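You operate a simulated robot arm through the tools that you are given. There is no shell and no other tool. Be economical: measure what you need, move in short steps, check, and stop when the job is done.

You are at the controls of a simulated robot arm. One attempt, no reset.

JOB
Mix the curd into the orange jug's water and fill both tumblers about half.
Fine: all on the counter under the window; stir with the spoon till no streaks show; small bowl, spoon and jug go back; spill nothing. Set down upright: spoon, what you pick out.

Only the result counts: the job must be done as asked and must still hold three seconds after the hand-in. Knocking over, shifting, dropping, spilling or breaking anything else fails it.

ROBOT AND FRAMES
A 7-joint arm with a two-finger parallel gripper, fixed in place. Base frame: the origin is at the foot of the arm, x ahead of it, y to its left, z up; the work surface is at about z = 840. Readings come in mm, degrees, newtons and seconds.
With the tool pointing down near the work surface it reaches from about 460 to 920 mm from the base axis. Its first joint turns from -115.0 to 115.0 degrees. Payload 3.91 kg.
The TCP is the grasp point between the finger pads, 30 mm short of the fingertips. In the tool frame z runs along the fingers and y along their closing line. The gripper opens to 110 mm. The fingers are 20 mm wide and 10 mm thick; the gripper's body (48 by 112 mm) begins 55 mm behind the TCP.
Orientation is told as [roll, pitch, yaw] about the base's x, y, z axes, in that order, counted from this pose: with the fingers straight down and closing along the base's y, the tool's x points along the base's -x, its y along +y and its z along -z.

CONTROLS
- The arm moves only by the tool arm_command. Its argument "targets" is a list of rows, each an object (a shift or turn left out is 0, a gripper value left out holds the last) with "slide": the shift along the tool's x, y, z in mm, a list of three; "dr": the turn, a rotation vector about the tool's x, y, z in degrees, a list of three; "grip": the opening, from 0 (shut) to 1 (fully open). In form: [{"slide": [x, y, z], "dr": [wx, wy, wz], "grip": grip}, ...]. A call has 1 to 10 rows; each row shifts and turns the commanded pose from where the row before left it, along the tool's axes as they then stand. Each row takes 0.2 s and may step no farther than 50 mm and 8.6 degrees from the row before; otherwise, or with a gripper value out of range, the whole call is refused. A pose out of reach is approached as far as the arm can. The call stops where the force on the tool passes 40 N (or 10 N more than at its start, if that is more) or the arm is blocked; 0.2 s more then pass. Each finger travels about 153 mm/s and halts on what it meets, pressing with about 29 N; the grip force reading is that of the motor and also rises with nothing between the fingers. The clock runs only during rows and for 0.2 s after the last one: add rows that do not move to give the fingers time. It gives the time, the measured TCP pose, the force on the tool (base axes), the opening and the grip force at its end, in the units of the frame above (readings bear some noise), with the torque about the TCP (base axes, N m) and any sound that the robot's microphone picked up.
- Cameras (640 x 400 px; columns grow to the right, rows downward): "scene" is fixed at [412.4, -497.5, 1573.8]; the picture's right is [0.77, -0.64, 0.00], its down [-0.48, -0.57, -0.67] and it looks along [0.42, 0.51, -0.75] (base axes); focal length 239 px, centre (320, 200). "wrist" rides on the gripper at [72, 17, -103] in the tool frame; the picture's right is [-0.23, 0.97, 0.00], its down [-0.76, -0.18, -0.62] and it looks along [-0.61, -0.14, 0.78] (tool axes); focal length 222 px, centre (320, 200). There is no depth. A picture from a camera that has moved, and an enlarged one, comes with that camera's place and axes in the base frame and with its lens. The place of the scene camera against the robot may be out by one fixed shift of up to 25 mm in any direction.
- grab_frame(camera): a new picture of that camera. The clock stands still meanwhile.
- move_column(by): slides the trunk up (or, below 0, down) by that many mm; the arm rides with it, the base frame stays. It gives what a move gives, with no picture.
- enlarge(camera, box): a new picture of the part [left, top, right, bottom] of that camera's present view, enlarged. The clock stands still meanwhile.
- finish_job(): hands the job in; it is judged then, once.

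Go step by step. Nothing tells you positions but the pictures and the camera data: compare them with the known pose of the tool, close in by small moves and look again before you grip or let go. The budget is 120 turns and 68 pictures, counting those below and the enlarged ones. Unless the task says otherwise, let go and move clear before handing in, and close with one line.

The tools are called after ">>>" as name(argument=value, ...) on one line, values as JSON. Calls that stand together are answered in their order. arm_command: Moves the arm, as the interface text tells. Its arguments: {"type":"object","properties":{"targets":{"type":"array","items":{"type":"object","properties":{"slide":{"type":"array","items":{"type":"number"}},"dr":{"type":"array","items":{"type":"number"}},"grip":{"type":"number"}}}}},"required":["targets"]} The other tools are called the same way: move_column (by) slides the trunk up or down; grab_frame (camera) takes a picture; enlarge (camera, box) takes an enlarged picture of a part of a camera's view; finish_job () hands the job in.

At the start:

```text
t: 0.0
position: [533.9, -150.7, 1352.0]
tool_rot: [0.0, 0.0, 0.0]
contact_force: [0.6, -1.0, 0.5]
wrist_torque: [0.01, -0.02, -0.01]
finger_gap: 109.9
grip_force: 0.0
trunk travel left (down, up): [-800.0, 190.0]
```

scene: 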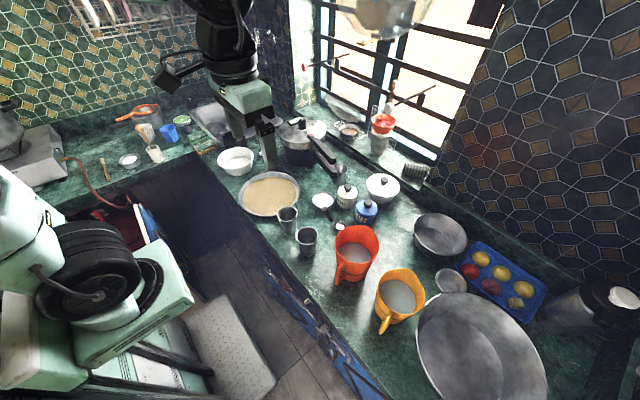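
wrist: 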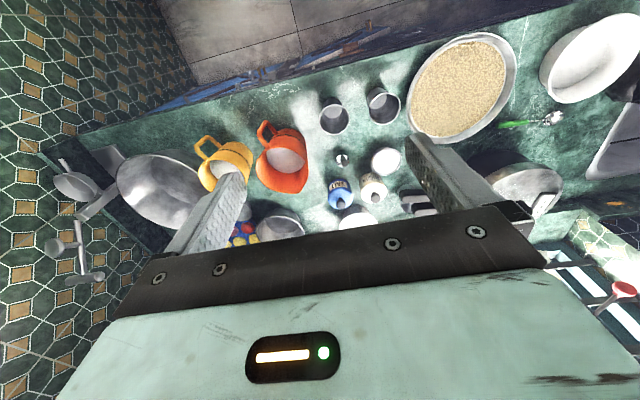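

I see the counter with two jugs (a red-orange one and a yellow-orange one), two steel tumblers, a small bowl that looks like curd, and a plate of grain. I'll take close-ups before working out positions.

>>> enlarge(camera="scene", box=[260, 160, 440, 340])

>>> enlarge(camera="wrist", box=[180, 70, 420, 250])

>>> enlarge(camera="scene", box=[60, 80, 280, 220])

```text
2.22 times, centred on (350, 250) of scene
camera zoom: at [412.4, -497.5, 1573.8], right [0.77, -0.64, 0.0], down [-0.48, -0.57, -0.67], along [0.42, 0.51, -0.75], focal length 532 px, centre (253, 89)
```

zoom: 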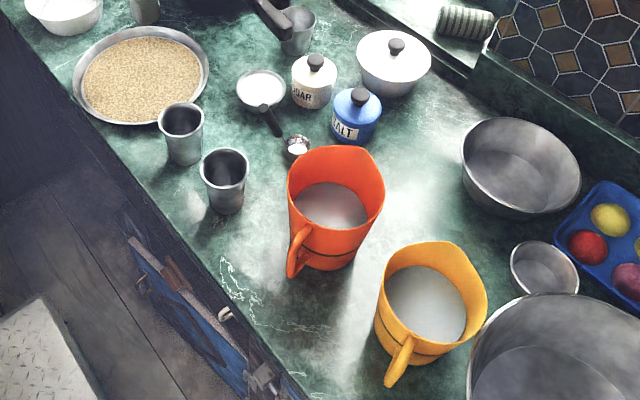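

```text
2.22 times, centred on (300, 160) of wrist
camera zoom: at [461.1, -133.7, 1455.9], right [0.23, 0.97, 0.0], down [0.76, -0.18, 0.62], along [0.61, -0.14, -0.78], focal length 494 px, centre (364, 289)
```

zoom: 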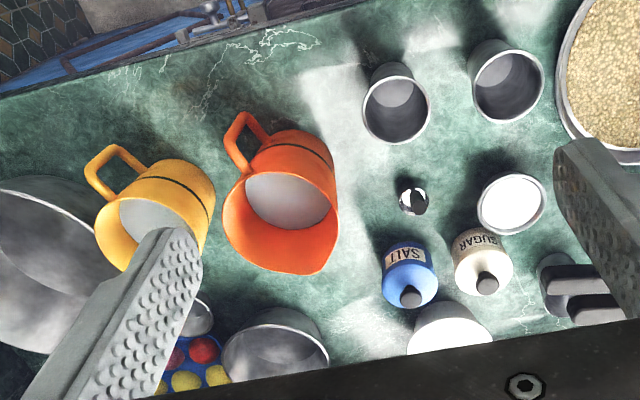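

```text
2.86 times, centred on (170, 150) of scene
camera zoom: at [412.4, -497.5, 1573.8], right [0.77, -0.64, 0.0], down [-0.48, -0.57, -0.67], along [0.42, 0.51, -0.75], focal length 684 px, centre (749, 343)
```

zoom: 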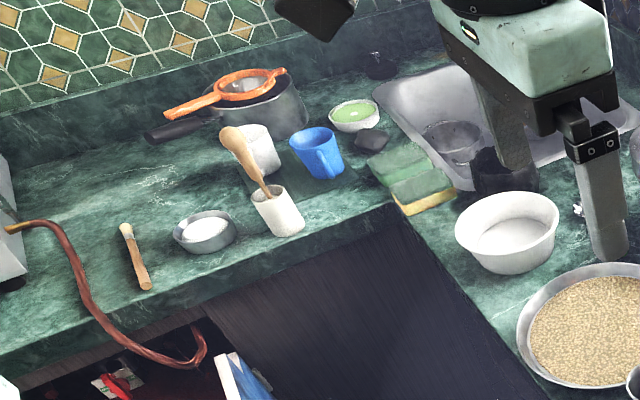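

The red-orange jug holds clear water, the curd bowl stands beside the sugar jar, and a shiny spoon with a black handle is near (794,-145). I'll lower the trunk and bring the wrist camera in closer.

>>> move_column(by=-220)

>>> arm_command(targets=[{"slide": [-35, 10, 0]}, {"slide": [-35, 10, 0]}, {"slide": [-30, 10, 0]}, {}])

>>> grab_frame(camera="wrist")

>>> enlarge(camera="scene", box=[310, 170, 390, 250])

```text
t: 2.3
position: [534.6, -150.7, 1132.0]
tool_rot: [0.0, 0.0, 0.0]
contact_force: [-0.2, -0.1, -0.5]
wrist_torque: [0.03, -0.02, -0.01]
finger_gap: 110.0
grip_force: 0.1
trunk travel left (down, up): [-580.0, 410.0]
```

```text
t: 3.3
position: [634.0, -120.3, 1132.5]
tool_rot: [0.0, -0.1, 0.0]
contact_force: [-0.1, -0.2, 0.4]
wrist_torque: [0.02, 0.01, -0.01]
finger_gap: 110.0
grip_force: 0.1
trunk travel left (down, up): [-580.0, 410.0]
```

```text
62 pictures are left
camera wrist: at [560.1, -103.8, 1236.7], right [0.23, 0.97, 0.0], down [0.76, -0.18, 0.62], along [0.61, -0.14, -0.78], focal length 222 px, centre (320, 200)
```

wrist: 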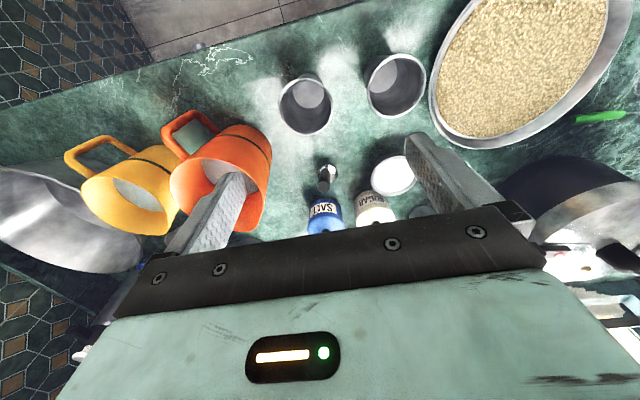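

```text
5.00 times, centred on (350, 210) of scene
camera zoom: at [412.4, -497.5, 1573.8], right [0.77, -0.64, 0.0], down [-0.48, -0.57, -0.67], along [0.42, 0.51, -0.75], focal length 1197 px, centre (170, 150)
```

zoom: 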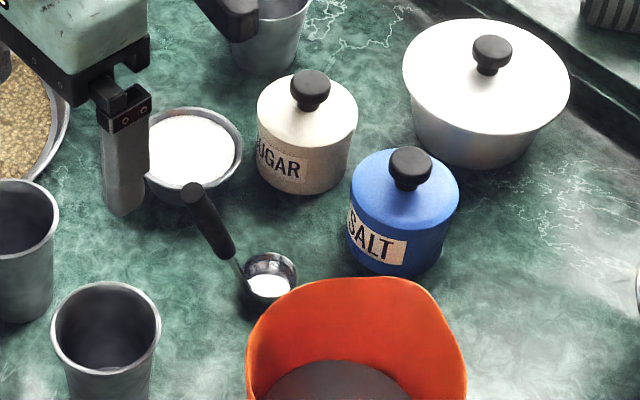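

The spoon is a small ladle standing on its round bowl, with the black handle leaning up toward the robot. I'll look at it more closely.

>>> enlarge(camera="wrist", box=[260, 60, 450, 230])

```text
2.35 times, centred on (355, 145) of wrist
camera zoom: at [560.1, -103.8, 1236.7], right [0.23, 0.97, 0.0], down [0.76, -0.18, 0.62], along [0.61, -0.14, -0.78], focal length 523 px, centre (238, 329)
```

zoom: 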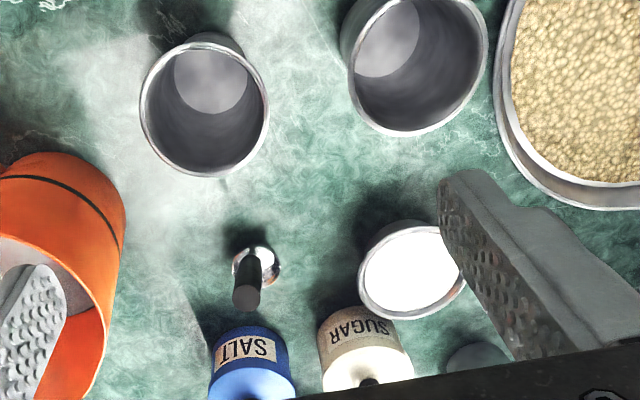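

I'd put the spoon's bowl near (792,-140,855) with its handle tip near (720,-136,1006), and the orange jug near (712,-290), about 145 mm tall. Next I'll look down at the jug.

>>> arm_command(targets=[{"slide": [-19, -42, -5]}, {"slide": [-19, -42, -5]}, {"slide": [-19, -43, -5]}, {"slide": [-19, -43, -5]}, {}])

>>> grab_frame(camera="wrist")

>>> enlarge(camera="scene", box=[280, 190, 400, 300])

```text
t: 4.5
position: [710.1, -292.2, 1153.6]
tool_rot: [0.0, 0.0, 0.0]
contact_force: [-0.3, 0.1, 0.2]
wrist_torque: [0.0, 0.03, 0.0]
finger_gap: 110.3
grip_force: 0.0
trunk travel left (down, up): [-580.0, 410.0]
```

```text
59 pictures are left
camera wrist: at [636.7, -275.5, 1257.8], right [0.23, 0.97, 0.0], down [0.76, -0.18, 0.62], along [0.61, -0.14, -0.78], focal length 222 px, centre (320, 200)
```

wrist: 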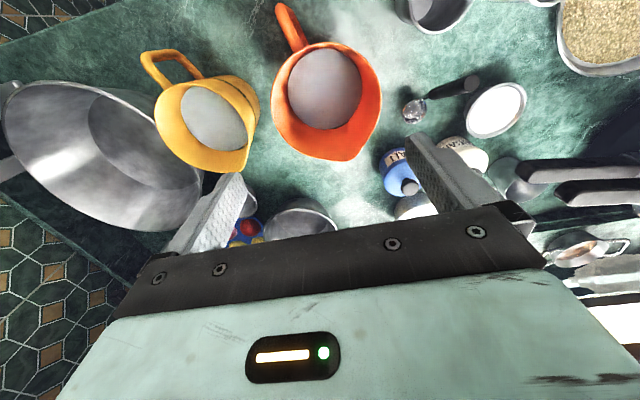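

```text
3.64 times, centred on (340, 245) of scene
camera zoom: at [412.4, -497.5, 1573.8], right [0.77, -0.64, 0.0], down [-0.48, -0.57, -0.67], along [0.42, 0.51, -0.75], focal length 870 px, centre (247, 36)
```

zoom: 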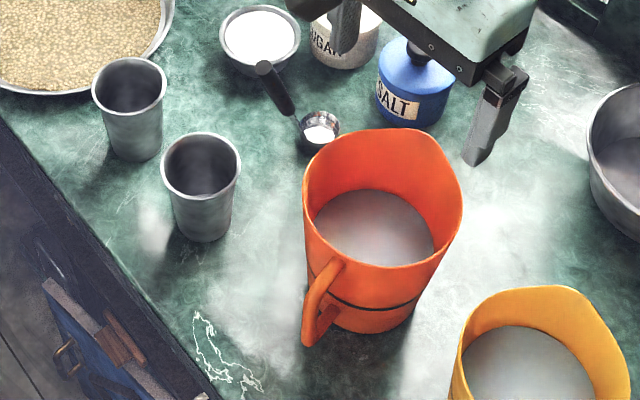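

The jug's handle points toward the robot, the tumblers are near (641,-139) and (646,-27), and the curd bowl is near (814,-22). I'll move above the bowl to look before gripping it.

>>> arm_command(targets=[{"slide": [-17, 45, 9]}, {"slide": [-17, 45, 9]}, {"slide": [-17, 45, 9]}, {"slide": [-17, 45, 9]}, {"slide": [-17, 45, 9]}, {"slide": [-17, 45, 9]}, {}])

>>> grab_frame(camera="wrist")

>>> enlarge(camera="scene", box=[270, 120, 400, 230])

```text
t: 6.1
position: [813.1, -25.7, 1095.3]
tool_rot: [0.0, 0.0, 0.0]
contact_force: [-0.1, 0.5, 0.5]
wrist_torque: [0.01, 0.01, 0.0]
finger_gap: 110.3
grip_force: 0.1
trunk travel left (down, up): [-580.0, 410.0]
```

```text
57 pictures are left
camera wrist: at [739.4, -7.0, 1200.3], right [0.23, 0.97, 0.0], down [0.76, -0.18, 0.62], along [0.61, -0.14, -0.78], focal length 222 px, centre (320, 200)
```

wrist: 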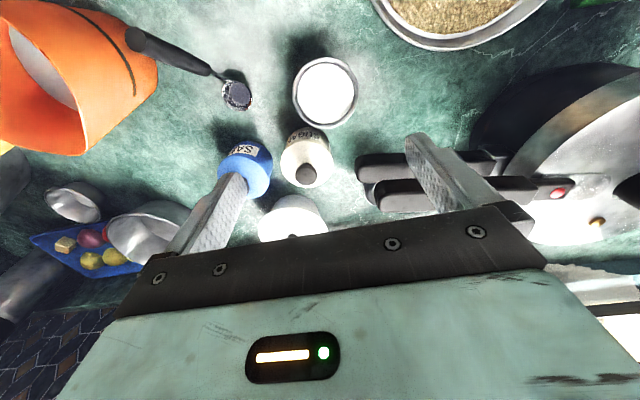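

```text
3.64 times, centred on (335, 175) of scene
camera zoom: at [412.4, -497.5, 1573.8], right [0.77, -0.64, 0.0], down [-0.48, -0.57, -0.67], along [0.42, 0.51, -0.75], focal length 870 px, centre (266, 291)
```

zoom: 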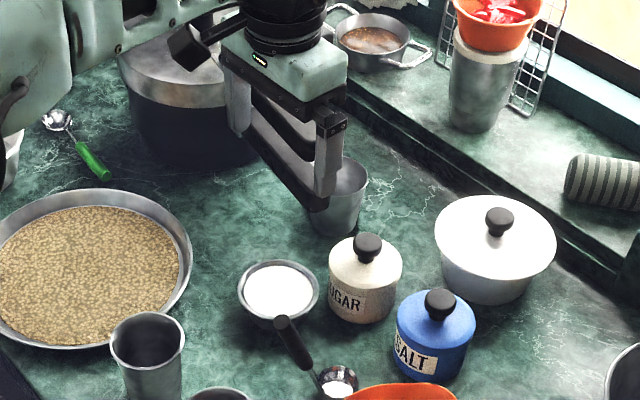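

There's also a green-handled utensil lying by the cooker and a third cup under the cooker's handle. I'll zoom in on both before picking the spoon.

>>> enlarge(camera="scene", box=[265, 145, 305, 175])

>>> enlarge(camera="wrist", box=[120, 10, 380, 200])

>>> enlarge(camera="scene", box=[180, 100, 300, 180])

```text
13.33 times, centred on (285, 160) of scene
camera zoom: at [412.4, -497.5, 1573.8], right [0.77, -0.64, 0.0], down [-0.48, -0.57, -0.67], along [0.42, 0.51, -0.75], focal length 3191 px, centre (787, 733)
```

zoom: 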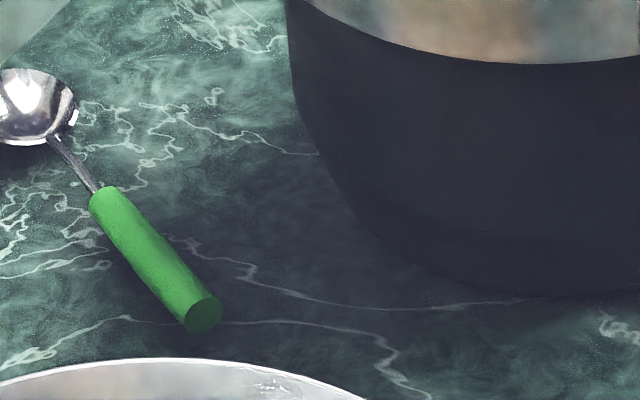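

```text
2.11 times, centred on (250, 105) of wrist
camera zoom: at [739.4, -7.0, 1200.3], right [0.23, 0.97, 0.0], down [0.76, -0.18, 0.62], along [0.61, -0.14, -0.78], focal length 468 px, centre (467, 400)
```

zoom: 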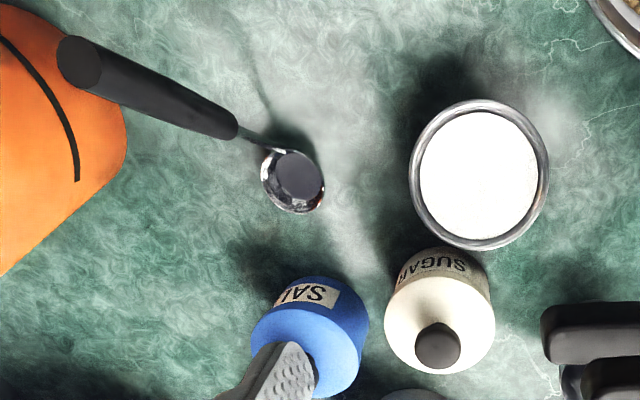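

```text
5.00 times, centred on (240, 140) of scene
camera zoom: at [412.4, -497.5, 1573.8], right [0.77, -0.64, 0.0], down [-0.48, -0.57, -0.67], along [0.42, 0.51, -0.75], focal length 1197 px, centre (720, 500)
```

zoom: 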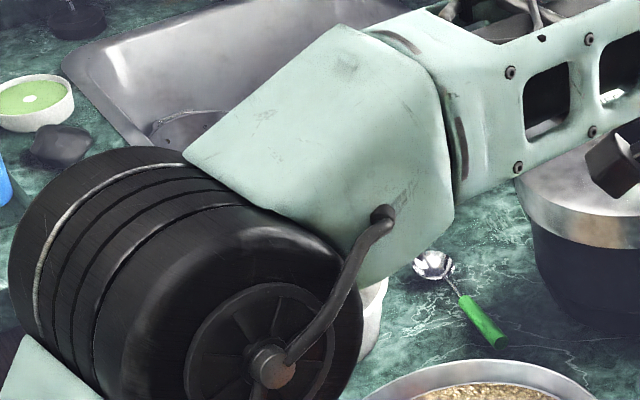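

I take the standing black-handled spoon as the one meant, since it's the one that stands upright; the curd bowl's centre is near (814,-15) with its rim at about z=878. I'll centre over it and go partway down.

>>> arm_command(targets=[{"slide": [-1, 10, 35]}, {"slide": [0, 0, 45]}, {"slide": [0, 0, 45]}, {"slide": [0, 0, 30]}, {}])

>>> grab_frame(camera="wrist")

>>> enlarge(camera="scene", box=[285, 150, 385, 230])

```text
t: 7.3
position: [812.7, -14.4, 940.3]
tool_rot: [0.1, 0.0, 0.1]
contact_force: [0.5, 0.4, -0.8]
wrist_torque: [0.0, 0.02, -0.01]
finger_gap: 110.2
grip_force: 0.0
trunk travel left (down, up): [-580.0, 410.0]
```

```text
52 pictures are left
camera wrist: at [738.9, 2.6, 1044.0], right [0.23, 0.97, 0.0], down [0.76, -0.18, 0.62], along [0.61, -0.14, -0.78], focal length 222 px, centre (320, 200)
```

wrist: 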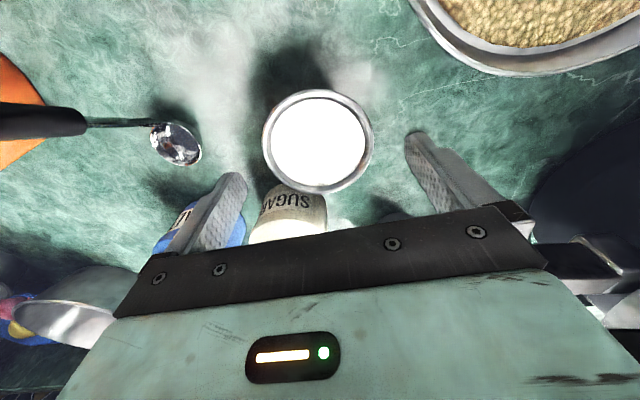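

```text
5.00 times, centred on (335, 190) of scene
camera zoom: at [412.4, -497.5, 1573.8], right [0.77, -0.64, 0.0], down [-0.48, -0.57, -0.67], along [0.42, 0.51, -0.75], focal length 1197 px, centre (245, 250)
```

zoom: 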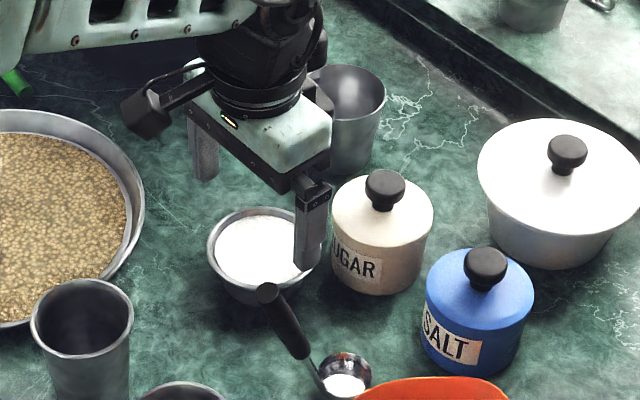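

The gripper is centred on the bowl, so I'll go down to it and close.

>>> arm_command(targets=[{"slide": [0, -1, 30]}, {"slide": [0, 0, 26]}, {}, {"grip": 0.75}, {"grip": 0.6}, {"grip": 0.6}, {}])

>>> enlarge(camera="wrist", box=[180, 40, 500, 240])

```text
t: 8.9
position: [813.1, -14.4, 886.0]
tool_rot: [0.0, 0.0, 0.1]
contact_force: [0.2, 0.0, 0.5]
wrist_torque: [-0.05, -0.09, -0.01]
finger_gap: 83.3
grip_force: 29.3
trunk travel left (down, up): [-580.0, 410.0]
```

```text
2.00 times, centred on (340, 140) of wrist
camera zoom: at [739.5, 2.6, 990.0], right [0.23, 0.97, 0.0], down [0.76, -0.18, 0.62], along [0.61, -0.14, -0.78], focal length 444 px, centre (280, 320)
```

zoom: 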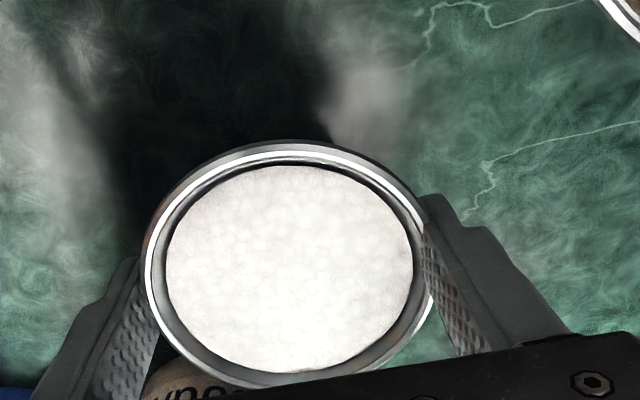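

The bowl is held at an 83 mm opening. I'll lift it straight up with the trunk.

>>> move_column(by=30)

>>> enlarge(camera="wrist", box=[180, 40, 500, 240])

```text
t: 9.7
position: [813.0, -15.0, 916.7]
tool_rot: [0.1, 0.0, 0.0]
contact_force: [-0.7, 0.8, -1.6]
wrist_torque: [0.02, -0.01, 0.0]
finger_gap: 83.4
grip_force: 28.5
trunk travel left (down, up): [-610.0, 380.0]
```

```text
2.00 times, centred on (340, 140) of wrist
camera zoom: at [739.5, 2.7, 1020.0], right [0.23, 0.97, 0.0], down [0.76, -0.18, 0.62], along [0.61, -0.14, -0.78], focal length 444 px, centre (280, 320)
```

zoom: 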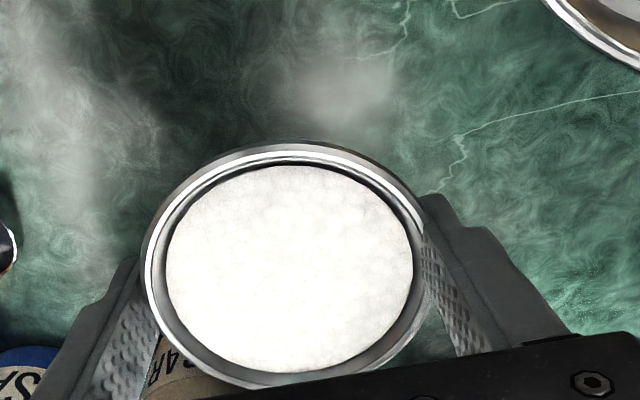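

Lifted cleanly at about 0.16 kg. I'll raise it further and carry it slowly over to the jug.

>>> move_column(by=225)

>>> arm_command(targets=[{"slide": [3, -12, 0]}, {"slide": [6, -26, 0]}, {"slide": [7, -30, 0]}, {"slide": [8, -32, 0]}, {"slide": [8, -32, 0]}, {"slide": [8, -32, 0]}, {"slide": [8, -32, 0]}, {"slide": [8, -32, 0]}, {"slide": [7, -26, 0]}, {"slide": [3, -14, 0]}])

>>> grab_frame(camera="wrist")

>>> grab_frame(camera="scene")

```text
t: 12.1
position: [812.7, -14.8, 1141.2]
tool_rot: [0.0, 0.0, -0.1]
contact_force: [0.5, 0.3, -1.5]
wrist_torque: [0.02, 0.02, 0.0]
finger_gap: 83.5
grip_force: 29.2
trunk travel left (down, up): [-835.0, 155.0]
```

```text
t: 14.2
position: [747.8, -280.9, 1140.5]
tool_rot: [0.0, 0.0, 0.0]
contact_force: [0.8, 0.4, -1.3]
wrist_torque: [0.01, 0.03, -0.02]
finger_gap: 82.9
grip_force: 29.1
trunk travel left (down, up): [-835.0, 155.0]
```

```text
48 pictures are left
camera wrist: at [673.6, -265.1, 1243.9], right [0.23, 0.97, 0.0], down [0.76, -0.18, 0.62], along [0.61, -0.14, -0.78], focal length 222 px, centre (320, 200)
```

wrist: 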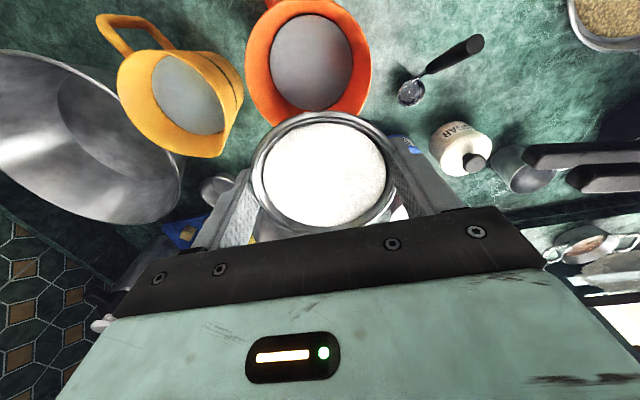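

```text
47 pictures are left
```

scene: 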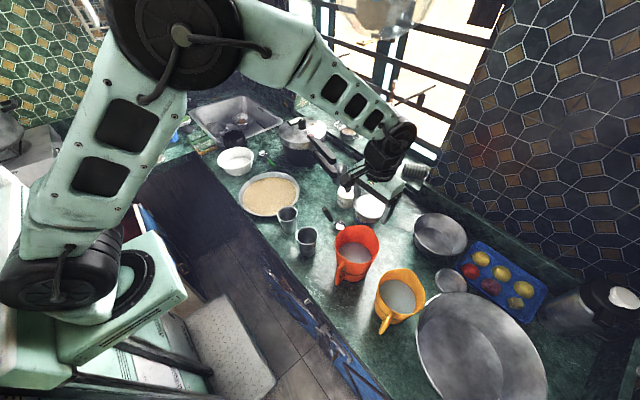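

The jug's mouth is centred near (700,-283), and the bowl's pouring lip is over it. I'll begin tilting while holding the lip over the jug's mouth.

>>> arm_command(targets=[{"slide": [3, 0, 1], "dr": [0, -8, 0]}, {"slide": [2.9, 0, 1], "dr": [0, -8, 0]}, {"slide": [2.8, 0, 1], "dr": [0, -8, 0]}, {"slide": [2.6, 0, 1], "dr": [0, -8, 0]}, {"slide": [2.4, 0, 1], "dr": [0, -8, 0]}])

>>> enlarge(camera="scene", box=[310, 150, 430, 300])

```text
t: 15.4
position: [736.4, -280.2, 1133.5]
tool_rot: [0.0, -40.2, 0.0]
contact_force: [-0.1, 0.0, -1.5]
wrist_torque: [-0.01, 0.03, -0.02]
finger_gap: 83.2
grip_force: 28.5
trunk travel left (down, up): [-835.0, 155.0]
```

```text
2.67 times, centred on (370, 225) of scene
camera zoom: at [412.4, -497.5, 1573.8], right [0.77, -0.64, 0.0], down [-0.48, -0.57, -0.67], along [0.42, 0.51, -0.75], focal length 638 px, centre (187, 133)
```

zoom: 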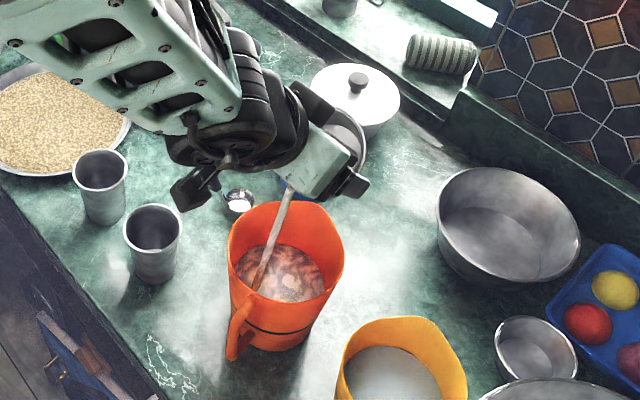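

The curd is streaming into the jug, so I'll keep tilting.

>>> arm_command(targets=[{"slide": [1.5, 0, -2], "dr": [0, -8, 0]}, {"slide": [1.5, 0, -3], "dr": [0, -8, 0]}, {}, {"slide": [1, 0, -4], "dr": [0, -8, 0]}, {"slide": [0.5, 0, -4], "dr": [0, -8, 0]}, {"slide": [0.5, 0, -5], "dr": [0, -8, 0]}, {"slide": [0, 0, -5], "dr": [0, -8, 0]}, {}])

>>> enlarge(camera="scene", box=[310, 150, 430, 300])

>>> grab_frame(camera="wrist")

```text
t: 17.2
position: [712.1, -283.0, 1138.6]
tool_rot: [0.0, -88.1, -0.2]
contact_force: [-0.5, 0.0, -0.5]
wrist_torque: [0.03, 0.08, 0.01]
finger_gap: 82.6
grip_force: 29.3
trunk travel left (down, up): [-835.0, 155.0]
```

```text
2.67 times, centred on (370, 225) of scene
camera zoom: at [412.4, -497.5, 1573.8], right [0.77, -0.64, 0.0], down [-0.48, -0.57, -0.67], along [0.42, 0.51, -0.75], focal length 638 px, centre (187, 133)
```

zoom: 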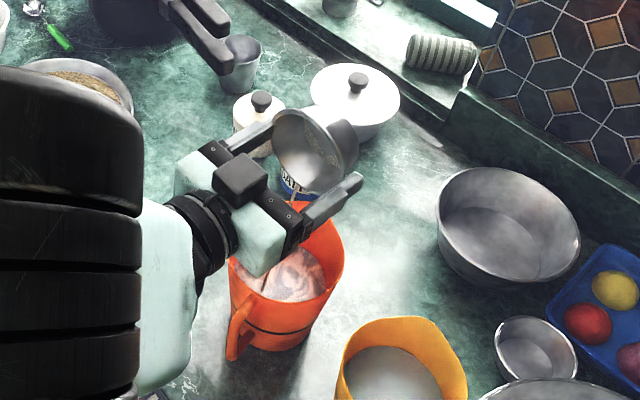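

```text
44 pictures are left
camera wrist: at [605.1, -266.1, 1071.0], right [0.01, 0.97, 0.23], down [-0.6, -0.18, 0.78], along [0.8, -0.14, 0.58], focal length 222 px, centre (320, 200)
```

wrist: 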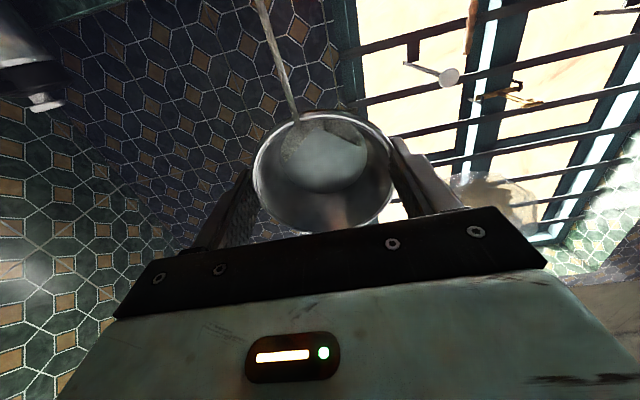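

Some curd is still in the bowl. I'll tilt further, shift back slightly and let it drain.

>>> arm_command(targets=[{"slide": [0, 0, -8], "dr": [0, -7, 0]}, {"slide": [0, 0, -8], "dr": [0, -7, 0]}, {"slide": [0, 0, -8], "dr": [0, -7, 0]}, {"slide": [0, 0, -5], "dr": [0, -7, 0]}, {}, {}, {}, {}, {}, {}])

>>> arm_command(targets=[{}, {}, {}, {}, {}, {}, {}, {}, {}, {}])

>>> grab_frame(camera="wrist")

```text
t: 19.4
position: [683.8, -282.1, 1135.3]
tool_rot: [180.0, -64.1, 180.0]
contact_force: [-0.5, -0.5, -0.4]
wrist_torque: [-0.02, 0.04, 0.01]
finger_gap: 82.7
grip_force: 29.3
trunk travel left (down, up): [-835.0, 155.0]
```

```text
t: 21.6
position: [684.4, -282.4, 1135.7]
tool_rot: [180.1, -63.9, 180.0]
contact_force: [0.3, -0.6, 0.0]
wrist_torque: [0.02, 0.01, -0.01]
finger_gap: 82.6
grip_force: 29.1
trunk travel left (down, up): [-835.0, 155.0]
```

```text
43 pictures are left
camera wrist: at [621.4, -265.6, 1025.7], right [-0.1, 0.97, 0.2], down [-0.89, -0.18, 0.41], along [0.44, -0.14, 0.89], focal length 222 px, centre (320, 200)
```

wrist: 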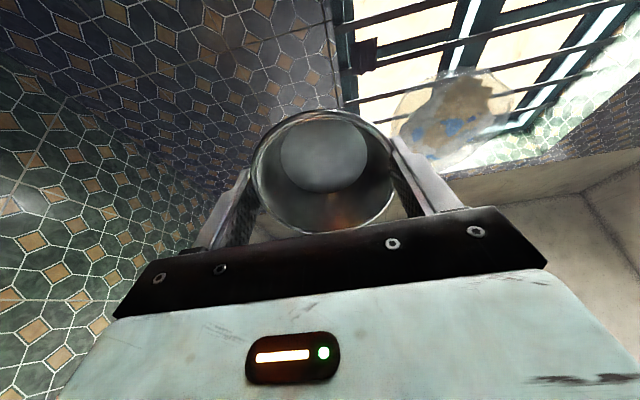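

The bowl is empty. I'll rotate it back level while still over the jug.

>>> arm_command(targets=[{"slide": [0, 0, 5], "dr": [0, 8, 0]}, {"slide": [0, 0, 5], "dr": [0, 8, 0]}, {"slide": [0, 0, 5], "dr": [0, 8, 0]}, {"slide": [0, 0, 5], "dr": [0, 8, 0]}, {"dr": [0, 8, 0]}, {"dr": [0, 8, 0]}, {"dr": [0, 8, 0]}, {"dr": [0, 8, 0]}, {"dr": [0, 8, 0]}, {"dr": [0, 8, 0]}])

>>> arm_command(targets=[{"dr": [0, 8, 0]}, {"dr": [0, 8, 0]}, {"dr": [0, 8, 0]}, {"dr": [0, 8, 0]}, {"dr": [0, 4, 0]}, {}])

```text
t: 23.9
position: [702.4, -282.6, 1139.2]
tool_rot: [0.0, -35.9, 0.0]
contact_force: [-0.8, 1.1, -0.2]
wrist_torque: [0.02, 0.0, 0.01]
finger_gap: 82.5
grip_force: 29.0
trunk travel left (down, up): [-835.0, 155.0]
```

```text
t: 25.2
position: [701.4, -281.8, 1139.3]
tool_rot: [0.0, 0.1, 0.0]
contact_force: [0.4, 0.0, -0.8]
wrist_torque: [-0.01, 0.02, 0.02]
finger_gap: 82.3
grip_force: 29.1
trunk travel left (down, up): [-835.0, 155.0]
```

Level again. I'll carry the bowl back above its old place and lower it most of the way.

>>> arm_command(targets=[{"slide": [-10, 24, 0]}, {"slide": [-18, 42, 0]}, {"slide": [-18, 43, 0]}, {"slide": [-18, 43, 0]}, {"slide": [-18, 43, 0]}, {"slide": [-18, 43, 0]}, {"slide": [-11.7, 29.4, 0]}, {}])

>>> move_column(by=-225)

>>> grab_frame(camera="wrist")

```text
t: 27.1
position: [814.9, -14.5, 1134.2]
tool_rot: [0.0, 0.0, 0.0]
contact_force: [-0.9, -0.3, 0.1]
wrist_torque: [-0.03, -0.02, -0.03]
finger_gap: 82.3
grip_force: 28.7
trunk travel left (down, up): [-835.0, 155.0]
```

```text
t: 29.4
position: [814.9, -15.0, 911.1]
tool_rot: [0.0, 0.0, 0.1]
contact_force: [0.9, -0.8, 0.0]
wrist_torque: [0.02, -0.01, -0.03]
finger_gap: 82.5
grip_force: 28.9
trunk travel left (down, up): [-610.0, 380.0]
```

```text
42 pictures are left
camera wrist: at [741.2, 1.8, 1015.1], right [0.23, 0.97, 0.0], down [0.76, -0.18, 0.62], along [0.61, -0.14, -0.78], focal length 222 px, centre (320, 200)
```

wrist: 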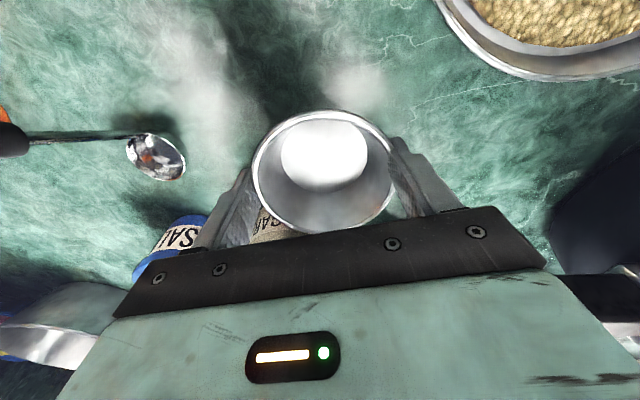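

The bowl looks level. I'll lower it to just above contact, then down in small steps.

>>> arm_command(targets=[{"slide": [0, 0, 10]}, {"slide": [0, 0, 8]}, {"slide": [0, 0, 4]}, {}])

>>> arm_command(targets=[{"slide": [0, 0, 2]}, {}])

```text
t: 30.4
position: [813.9, -12.8, 889.3]
tool_rot: [0.1, 0.0, 0.0]
contact_force: [0.2, 0.2, 1.0]
wrist_torque: [-0.03, 0.01, 0.0]
finger_gap: 82.6
grip_force: 28.8
trunk travel left (down, up): [-610.0, 380.0]
```

```text
t: 31.0
position: [814.5, -13.5, 887.7]
tool_rot: [0.0, -0.1, 0.0]
contact_force: [-2.7, 1.3, 13.8]
wrist_torque: [-0.16, 0.0, -0.02]
finger_gap: 82.1
grip_force: 28.8
trunk travel left (down, up): [-610.0, 380.0]
```

The bowl is on the counter (13.8 N). I'll ease up 1 mm, then open and check.

>>> arm_command(targets=[{"slide": [0, 0, -1]}, {"grip": 0.8}, {"grip": 0.9}, {"grip": 1.0}, {}])

>>> enlarge(camera="wrist", box=[180, 40, 500, 240])

```text
t: 32.2
position: [814.7, -13.5, 888.2]
tool_rot: [0.0, 0.0, 0.0]
contact_force: [-0.1, -0.4, -0.1]
wrist_torque: [0.06, 0.02, 0.02]
finger_gap: 109.9
grip_force: 0.1
trunk travel left (down, up): [-610.0, 380.0]
```

```text
2.00 times, centred on (340, 140) of wrist
camera zoom: at [740.9, 2.1, 992.1], right [0.23, 0.97, 0.0], down [0.76, -0.18, 0.62], along [0.61, -0.14, -0.78], focal length 444 px, centre (280, 320)
```

zoom: 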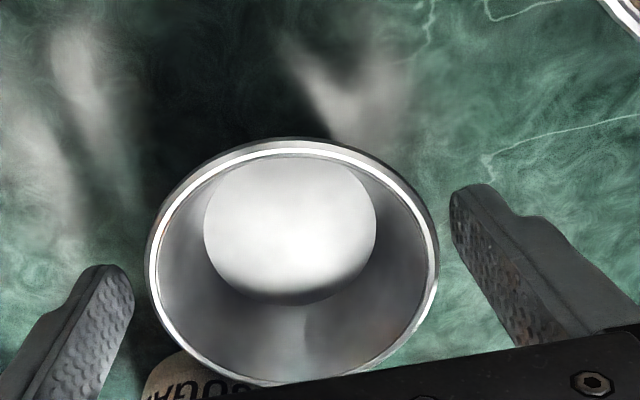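

The bowl is back in place. I'll rise and go to a pre-grasp pose for the spoon, tilted 20° to match the line of its handle.

>>> arm_command(targets=[{"slide": [0, 0, -40]}, {"slide": [0, 0, -50]}, {"slide": [0, 0, -50]}, {"slide": [0, 0, -50]}, {"slide": [29, -31, 0], "grip": 0.5}, {"slide": [29, -31, 0]}, {"slide": [29, -31, 0]}, {"slide": [29, -31, 0]}, {}])

>>> arm_command(targets=[{"dr": [0, -7, 0]}, {"dr": [0, -7, 0]}, {"dr": [0, -6, 0]}, {}])

>>> grab_frame(camera="wrist")

>>> enlarge(camera="scene", box=[290, 160, 390, 290])

```text
t: 34.2
position: [698.6, -140.3, 1078.3]
tool_rot: [0.0, 0.1, 0.0]
contact_force: [-1.0, 0.5, 1.3]
wrist_torque: [0.03, -0.02, 0.01]
finger_gap: 55.0
grip_force: 0.0
trunk travel left (down, up): [-610.0, 380.0]
```

```text
t: 35.2
position: [698.5, -138.7, 1078.0]
tool_rot: [0.0, -20.0, 0.0]
contact_force: [0.9, 0.0, -0.4]
wrist_torque: [0.01, 0.03, 0.0]
finger_gap: 55.2
grip_force: 0.0
trunk travel left (down, up): [-610.0, 380.0]
```

```text
40 pictures are left
camera wrist: at [593.7, -122.2, 1150.6], right [0.21, 0.97, 0.08], down [0.5, -0.18, 0.85], along [0.84, -0.14, -0.53], focal length 222 px, centre (320, 200)
```

wrist: 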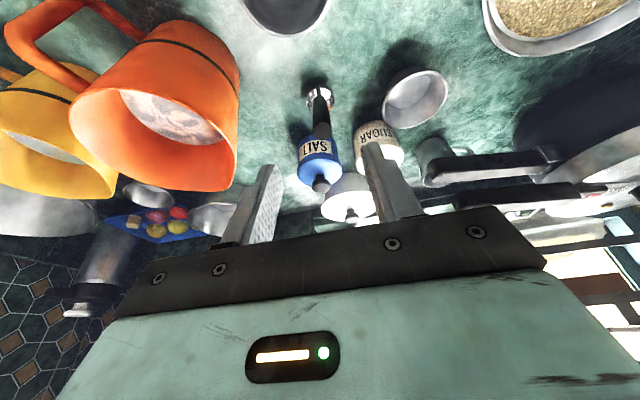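

```text
3.08 times, centred on (340, 225) of scene
camera zoom: at [412.4, -497.5, 1573.8], right [0.77, -0.64, 0.0], down [-0.48, -0.57, -0.67], along [0.42, 0.51, -0.75], focal length 736 px, centre (258, 123)
```

zoom: 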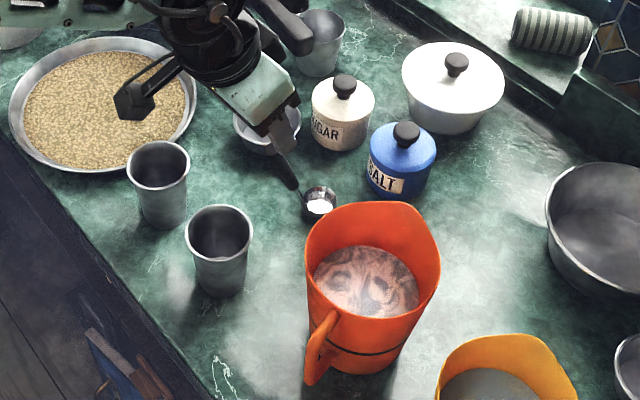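

The spoon handle is where I predicted. I'll advance along its axis and check before closing.

>>> arm_command(targets=[{"slide": [5, 2, 30]}, {"slide": [0, 0, 35]}, {"slide": [0, 0, 26]}, {}])

>>> enlarge(camera="wrist", box=[200, 40, 440, 230])

>>> enlarge(camera="scene", box=[310, 180, 370, 230])

```text
t: 36.2
position: [726.9, -139.0, 988.7]
tool_rot: [0.0, -20.0, -0.1]
contact_force: [-0.2, -1.1, -0.5]
wrist_torque: [-0.03, 0.02, 0.02]
finger_gap: 54.9
grip_force: 0.0
trunk travel left (down, up): [-610.0, 380.0]
```

```text
2.11 times, centred on (320, 135) of wrist
camera zoom: at [621.9, -120.6, 1063.0], right [0.21, 0.97, 0.08], down [0.5, -0.18, 0.85], along [0.84, -0.14, -0.53], focal length 468 px, centre (320, 337)
```

zoom: 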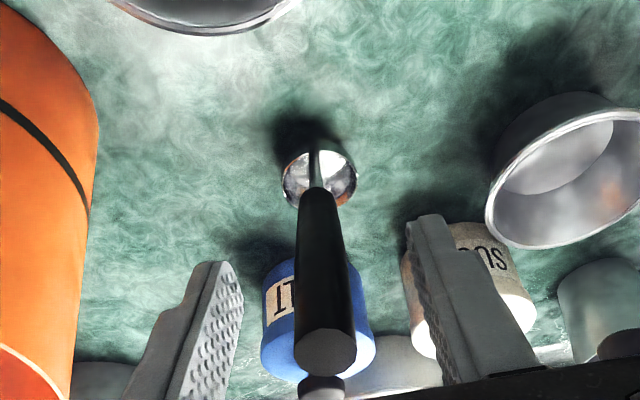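

```text
8.00 times, centred on (340, 205) of scene
camera zoom: at [412.4, -497.5, 1573.8], right [0.77, -0.64, 0.0], down [-0.48, -0.57, -0.67], along [0.42, 0.51, -0.75], focal length 1915 px, centre (160, 160)
```

zoom: 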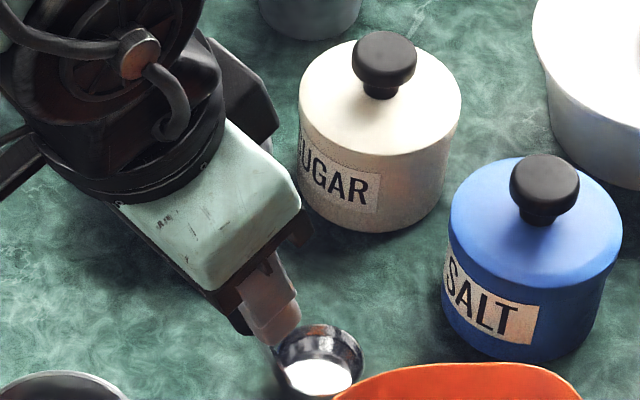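

The handle sits between the fingers about 3 mm to the +y side. I'll centre on it and close.

>>> arm_command(targets=[{"slide": [0, 2.7, 0]}, {}, {"grip": 0.25}, {"grip": 0.1}, {"grip": 0.05}, {"grip": 0.05}])

>>> enlarge(camera="wrist", box=[200, 40, 440, 230])

```text
t: 37.6
position: [727.8, -135.6, 991.2]
tool_rot: [0.0, -20.1, 0.0]
contact_force: [-0.7, -0.9, 3.0]
wrist_torque: [-0.33, -0.19, -0.12]
finger_gap: 15.5
grip_force: 29.1
trunk travel left (down, up): [-610.0, 380.0]
```

```text
2.11 times, centred on (320, 135) of wrist
camera zoom: at [621.9, -117.9, 1064.0], right [0.21, 0.97, 0.08], down [0.5, -0.18, 0.85], along [0.84, -0.14, -0.53], focal length 468 px, centre (320, 337)
```

zoom: 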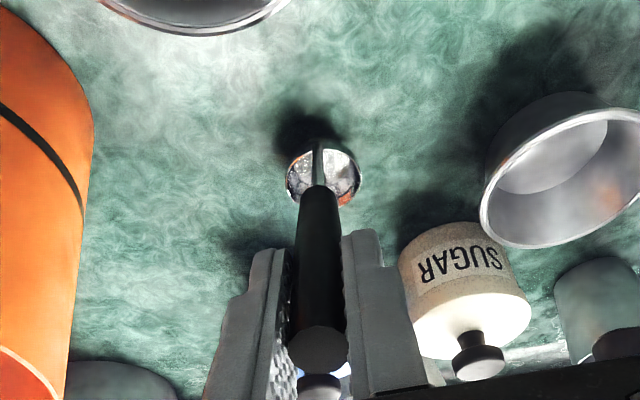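

The spoon is gripped at 15.5 mm. I'll lift it clear and bring it upright over the jug.

>>> move_column(by=200)

>>> arm_command(targets=[{"dr": [0, 7, 0]}, {"dr": [0, 7, 0]}, {"dr": [0, 6, 0]}, {"slide": [8, -29, 0]}, {"slide": [9, -29, 0]}, {"slide": [9, -29, 0]}, {"slide": [9, -29, 0]}, {"slide": [8, -30, 0]}, {}])

>>> grab_frame(camera="wrist")

>>> enlarge(camera="scene", box=[290, 160, 410, 300])

```text
t: 39.8
position: [726.3, -134.0, 1191.4]
tool_rot: [0.1, -20.0, 0.0]
contact_force: [-0.2, -0.2, -0.4]
wrist_torque: [-0.03, 0.04, 0.0]
finger_gap: 15.6
grip_force: 29.1
trunk travel left (down, up): [-810.0, 180.0]
```

```text
t: 41.8
position: [683.1, -280.6, 1191.2]
tool_rot: [-0.1, 0.0, 0.0]
contact_force: [0.5, 0.2, -1.1]
wrist_torque: [0.0, -0.01, -0.01]
finger_gap: 15.5
grip_force: 28.9
trunk travel left (down, up): [-810.0, 180.0]
```

```text
35 pictures are left
camera wrist: at [609.6, -263.2, 1294.5], right [0.23, 0.97, 0.0], down [0.76, -0.18, 0.62], along [0.61, -0.14, -0.78], focal length 222 px, centre (320, 200)
```

wrist: 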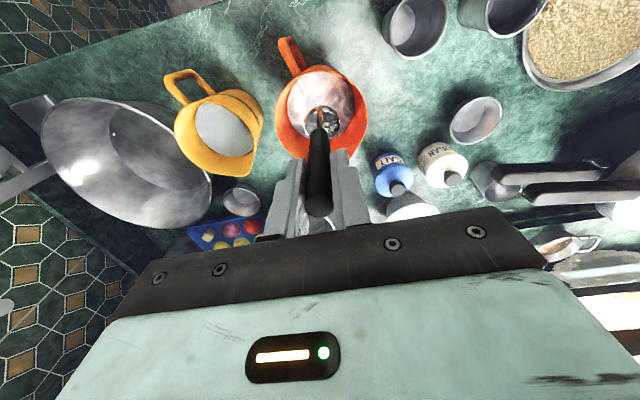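

```text
2.86 times, centred on (350, 230) of scene
camera zoom: at [412.4, -497.5, 1573.8], right [0.77, -0.64, 0.0], down [-0.48, -0.57, -0.67], along [0.42, 0.51, -0.75], focal length 684 px, centre (234, 114)
```

zoom: 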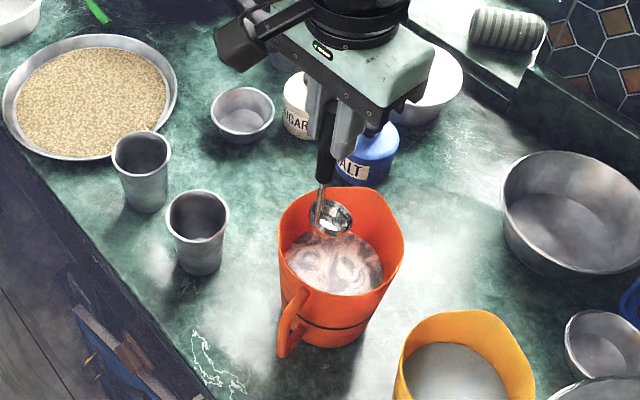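

The spoon's bowl is over the centre of the jug. I'll lower it in and look.

>>> arm_command(targets=[{"slide": [-3, -3, 30]}, {"slide": [0, 0, 40]}, {"slide": [0, 0, 40]}, {"slide": [0, 0, 30]}, {}])

>>> enlarge(camera="wrist", box=[200, 20, 440, 230])

>>> enlarge(camera="scene", box=[310, 190, 400, 290])

```text
t: 43.0
position: [685.2, -281.1, 1048.7]
tool_rot: [0.1, 0.0, -0.1]
contact_force: [0.2, -0.1, -1.3]
wrist_torque: [-0.01, 0.03, -0.01]
finger_gap: 15.6
grip_force: 29.2
trunk travel left (down, up): [-810.0, 180.0]
```

```text
1.90 times, centred on (320, 125) of wrist
camera zoom: at [611.4, -264.7, 1152.9], right [0.23, 0.97, 0.0], down [0.76, -0.18, 0.62], along [0.61, -0.14, -0.78], focal length 423 px, centre (320, 343)
```

zoom: 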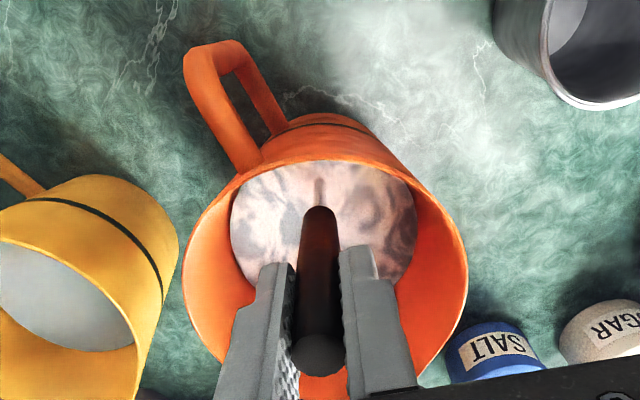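

```text
4.00 times, centred on (355, 240) of scene
camera zoom: at [412.4, -497.5, 1573.8], right [0.77, -0.64, 0.0], down [-0.48, -0.57, -0.67], along [0.42, 0.51, -0.75], focal length 957 px, centre (180, 40)
```

zoom: 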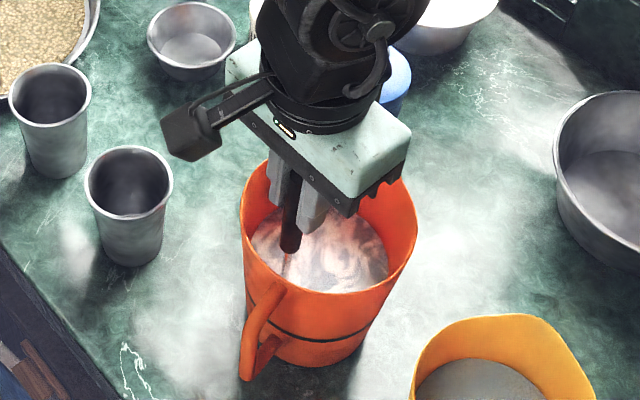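

The spoon is in the liquid with no contact on the walls. I'll lower it a bit more and stir in 15 mm circles.

>>> arm_command(targets=[{"slide": [-5, 0, 10]}, {"slide": [-14, -1, 7]}, {"slide": [2.9, 8.8, 0]}, {"slide": [7.5, 5.5, 0]}, {"slide": [9.2, 0, 0]}, {"slide": [7.5, -5.5, 0]}, {"slide": [2.9, -8.8, 0]}, {"slide": [-2.9, -8.8, 0]}, {"slide": [-7.5, -5.5, 0]}, {"slide": [-9.2, 0, 0]}])

>>> arm_command(targets=[{"slide": [-7.5, 5.5, 0]}, {"slide": [-2.9, 8.8, 0]}, {"slide": [2.9, 8.8, 0]}, {"slide": [7.5, 5.5, 0]}, {"slide": [9.2, 0, 0]}, {"slide": [7.5, -5.5, 0]}, {"slide": [2.9, -8.8, 0]}, {"slide": [-2.9, -8.8, 0]}, {"slide": [-7.5, -5.5, 0]}, {"slide": [-9.2, 0, 0]}])

>>> arm_command(targets=[{"slide": [-7.5, 5.5, 0]}, {"slide": [-2.9, 8.8, 0]}, {"slide": [2.9, 8.8, 0]}, {"slide": [7.5, 5.5, 0]}, {"slide": [9.2, 0, 0]}, {"slide": [7.5, -5.5, 0]}, {"slide": [2.9, -8.8, 0]}, {"slide": [-2.9, -8.8, 0]}, {"slide": [-7.5, -5.5, 0]}, {"slide": [-9.2, 0, 0]}])

>>> enlarge(camera="wrist", box=[200, 20, 440, 230])

```text
t: 45.2
position: [696.6, -298.7, 1032.4]
tool_rot: [0.0, -0.1, 0.0]
contact_force: [-0.1, 0.0, -1.8]
wrist_torque: [0.01, -0.02, 0.01]
finger_gap: 15.6
grip_force: 28.9
trunk travel left (down, up): [-810.0, 180.0]
```

```text
t: 47.4
position: [694.9, -299.9, 1033.6]
tool_rot: [0.0, -0.1, 0.0]
contact_force: [0.7, -0.2, -0.7]
wrist_torque: [0.07, 0.03, -0.03]
finger_gap: 15.6
grip_force: 28.4
trunk travel left (down, up): [-810.0, 180.0]
```

```text
t: 49.6
position: [694.4, -299.2, 1034.4]
tool_rot: [0.0, 0.0, 0.0]
contact_force: [-0.4, -0.8, -1.1]
wrist_torque: [0.04, 0.0, -0.01]
finger_gap: 15.7
grip_force: 28.5
trunk travel left (down, up): [-810.0, 180.0]
```

```text
1.90 times, centred on (320, 125) of wrist
camera zoom: at [621.3, -282.1, 1138.1], right [0.23, 0.97, 0.0], down [0.76, -0.18, 0.62], along [0.61, -0.14, -0.78], focal length 423 px, centre (320, 343)
```

zoom: 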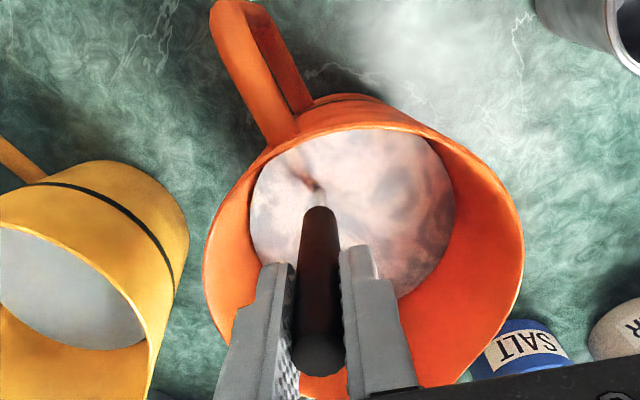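

The streaks are fading, so I'll keep stirring.

>>> arm_command(targets=[{"slide": [-7.5, 5.5, 0]}, {"slide": [-2.9, 8.8, 0]}, {"slide": [2.9, 8.8, 0]}, {"slide": [7.5, 5.5, 0]}, {"slide": [9.2, 0, 0]}, {"slide": [7.5, -5.5, 0]}, {"slide": [2.9, -8.8, 0]}, {"slide": [-2.9, -8.8, 0]}, {"slide": [-7.5, -5.5, 0]}, {"slide": [-9.2, 0, 0]}])

>>> arm_command(targets=[{"slide": [-7.5, 5.5, 0]}, {"slide": [-2.9, 8.8, 0]}, {"slide": [2.9, 8.8, 0]}, {"slide": [7.5, 5.5, 0]}, {"slide": [9.2, 0, 0]}, {"slide": [7.5, -5.5, 0]}, {"slide": [2.9, -8.8, 0]}, {"slide": [-2.9, -8.8, 0]}, {"slide": [-7.5, -5.5, 0]}, {"slide": [-9.2, 0, 0]}])

>>> arm_command(targets=[{"slide": [-7.5, 5.5, 0]}, {"slide": [-2.9, 8.8, 0]}, {"slide": [2.9, 8.8, 0]}, {"slide": [7.5, 5.5, 0]}, {"slide": [9.2, 0, 0]}, {"slide": [7.5, -5.5, 0]}, {"slide": [2.9, -8.8, 0]}, {"slide": [-2.9, -8.8, 0]}, {"slide": [-7.5, -5.5, 0]}, {"slide": [-9.2, 0, 0]}])

>>> arm_command(targets=[{"slide": [-7.5, 5.5, 0]}, {"slide": [-2.9, 8.8, 0]}, {"slide": [2.9, 8.8, 0]}, {"slide": [7.5, 5.5, 0]}, {"slide": [9.2, 0, 0]}, {"slide": [7.5, -5.5, 0]}, {"slide": [2.9, -8.8, 0]}, {"slide": [-2.9, -8.8, 0]}, {"slide": [-7.5, -5.5, 0]}, {"slide": [-9.2, 0, 0]}])

>>> arm_command(targets=[{"slide": [-7.5, 5.5, 0]}, {"slide": [-2.9, 8.8, 0]}, {"slide": [2.9, 8.8, 0]}, {"slide": [7.5, 5.5, 0]}, {"slide": [9.2, 0, 0]}, {"slide": [7.5, -5.5, 0]}, {"slide": [2.9, -8.8, 0]}, {"slide": [-2.9, -8.8, 0]}, {"slide": [-7.5, -5.5, 0]}, {"slide": [-9.2, 0, 0]}])

>>> enlarge(camera="wrist", box=[200, 20, 440, 230])

```text
t: 51.8
position: [695.1, -299.5, 1033.9]
tool_rot: [-0.1, -0.2, -0.1]
contact_force: [-0.3, -0.7, -1.5]
wrist_torque: [0.0, -0.02, -0.03]
finger_gap: 15.3
grip_force: 29.2
trunk travel left (down, up): [-810.0, 180.0]
```

```text
t: 54.0
position: [695.6, -299.2, 1033.2]
tool_rot: [-0.1, 0.0, 0.0]
contact_force: [-0.1, -0.2, -1.2]
wrist_torque: [0.0, 0.03, 0.04]
finger_gap: 15.5
grip_force: 28.9
trunk travel left (down, up): [-810.0, 180.0]
```

```text
t: 56.2
position: [695.7, -298.3, 1033.0]
tool_rot: [0.0, 0.0, 0.0]
contact_force: [0.0, 0.5, -1.4]
wrist_torque: [0.0, 0.01, 0.01]
finger_gap: 15.5
grip_force: 28.7
trunk travel left (down, up): [-810.0, 180.0]
```

```text
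t: 58.4
position: [694.1, -298.0, 1035.4]
tool_rot: [-0.1, 0.0, 0.1]
contact_force: [-1.3, 0.1, -0.3]
wrist_torque: [0.0, 0.03, -0.01]
finger_gap: 15.5
grip_force: 28.9
trunk travel left (down, up): [-810.0, 180.0]
```

```text
t: 60.6
position: [694.0, -299.4, 1033.2]
tool_rot: [-0.1, 0.0, 0.0]
contact_force: [0.3, 0.0, -0.5]
wrist_torque: [0.0, 0.03, 0.01]
finger_gap: 15.4
grip_force: 29.2
trunk travel left (down, up): [-810.0, 180.0]
```

```text
1.90 times, centred on (320, 125) of wrist
camera zoom: at [621.2, -281.9, 1137.2], right [0.23, 0.97, 0.0], down [0.76, -0.18, 0.62], along [0.61, -0.14, -0.78], focal length 423 px, centre (320, 343)
```

zoom: 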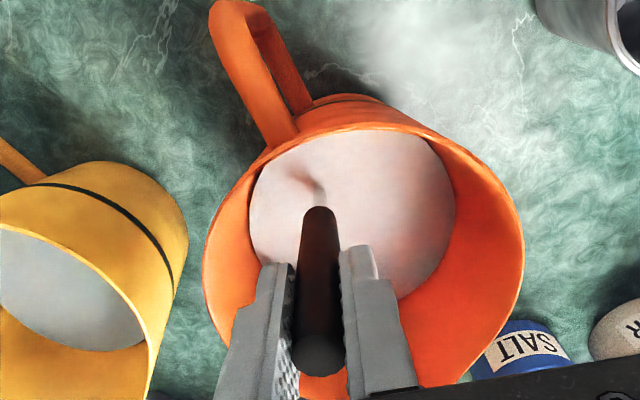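

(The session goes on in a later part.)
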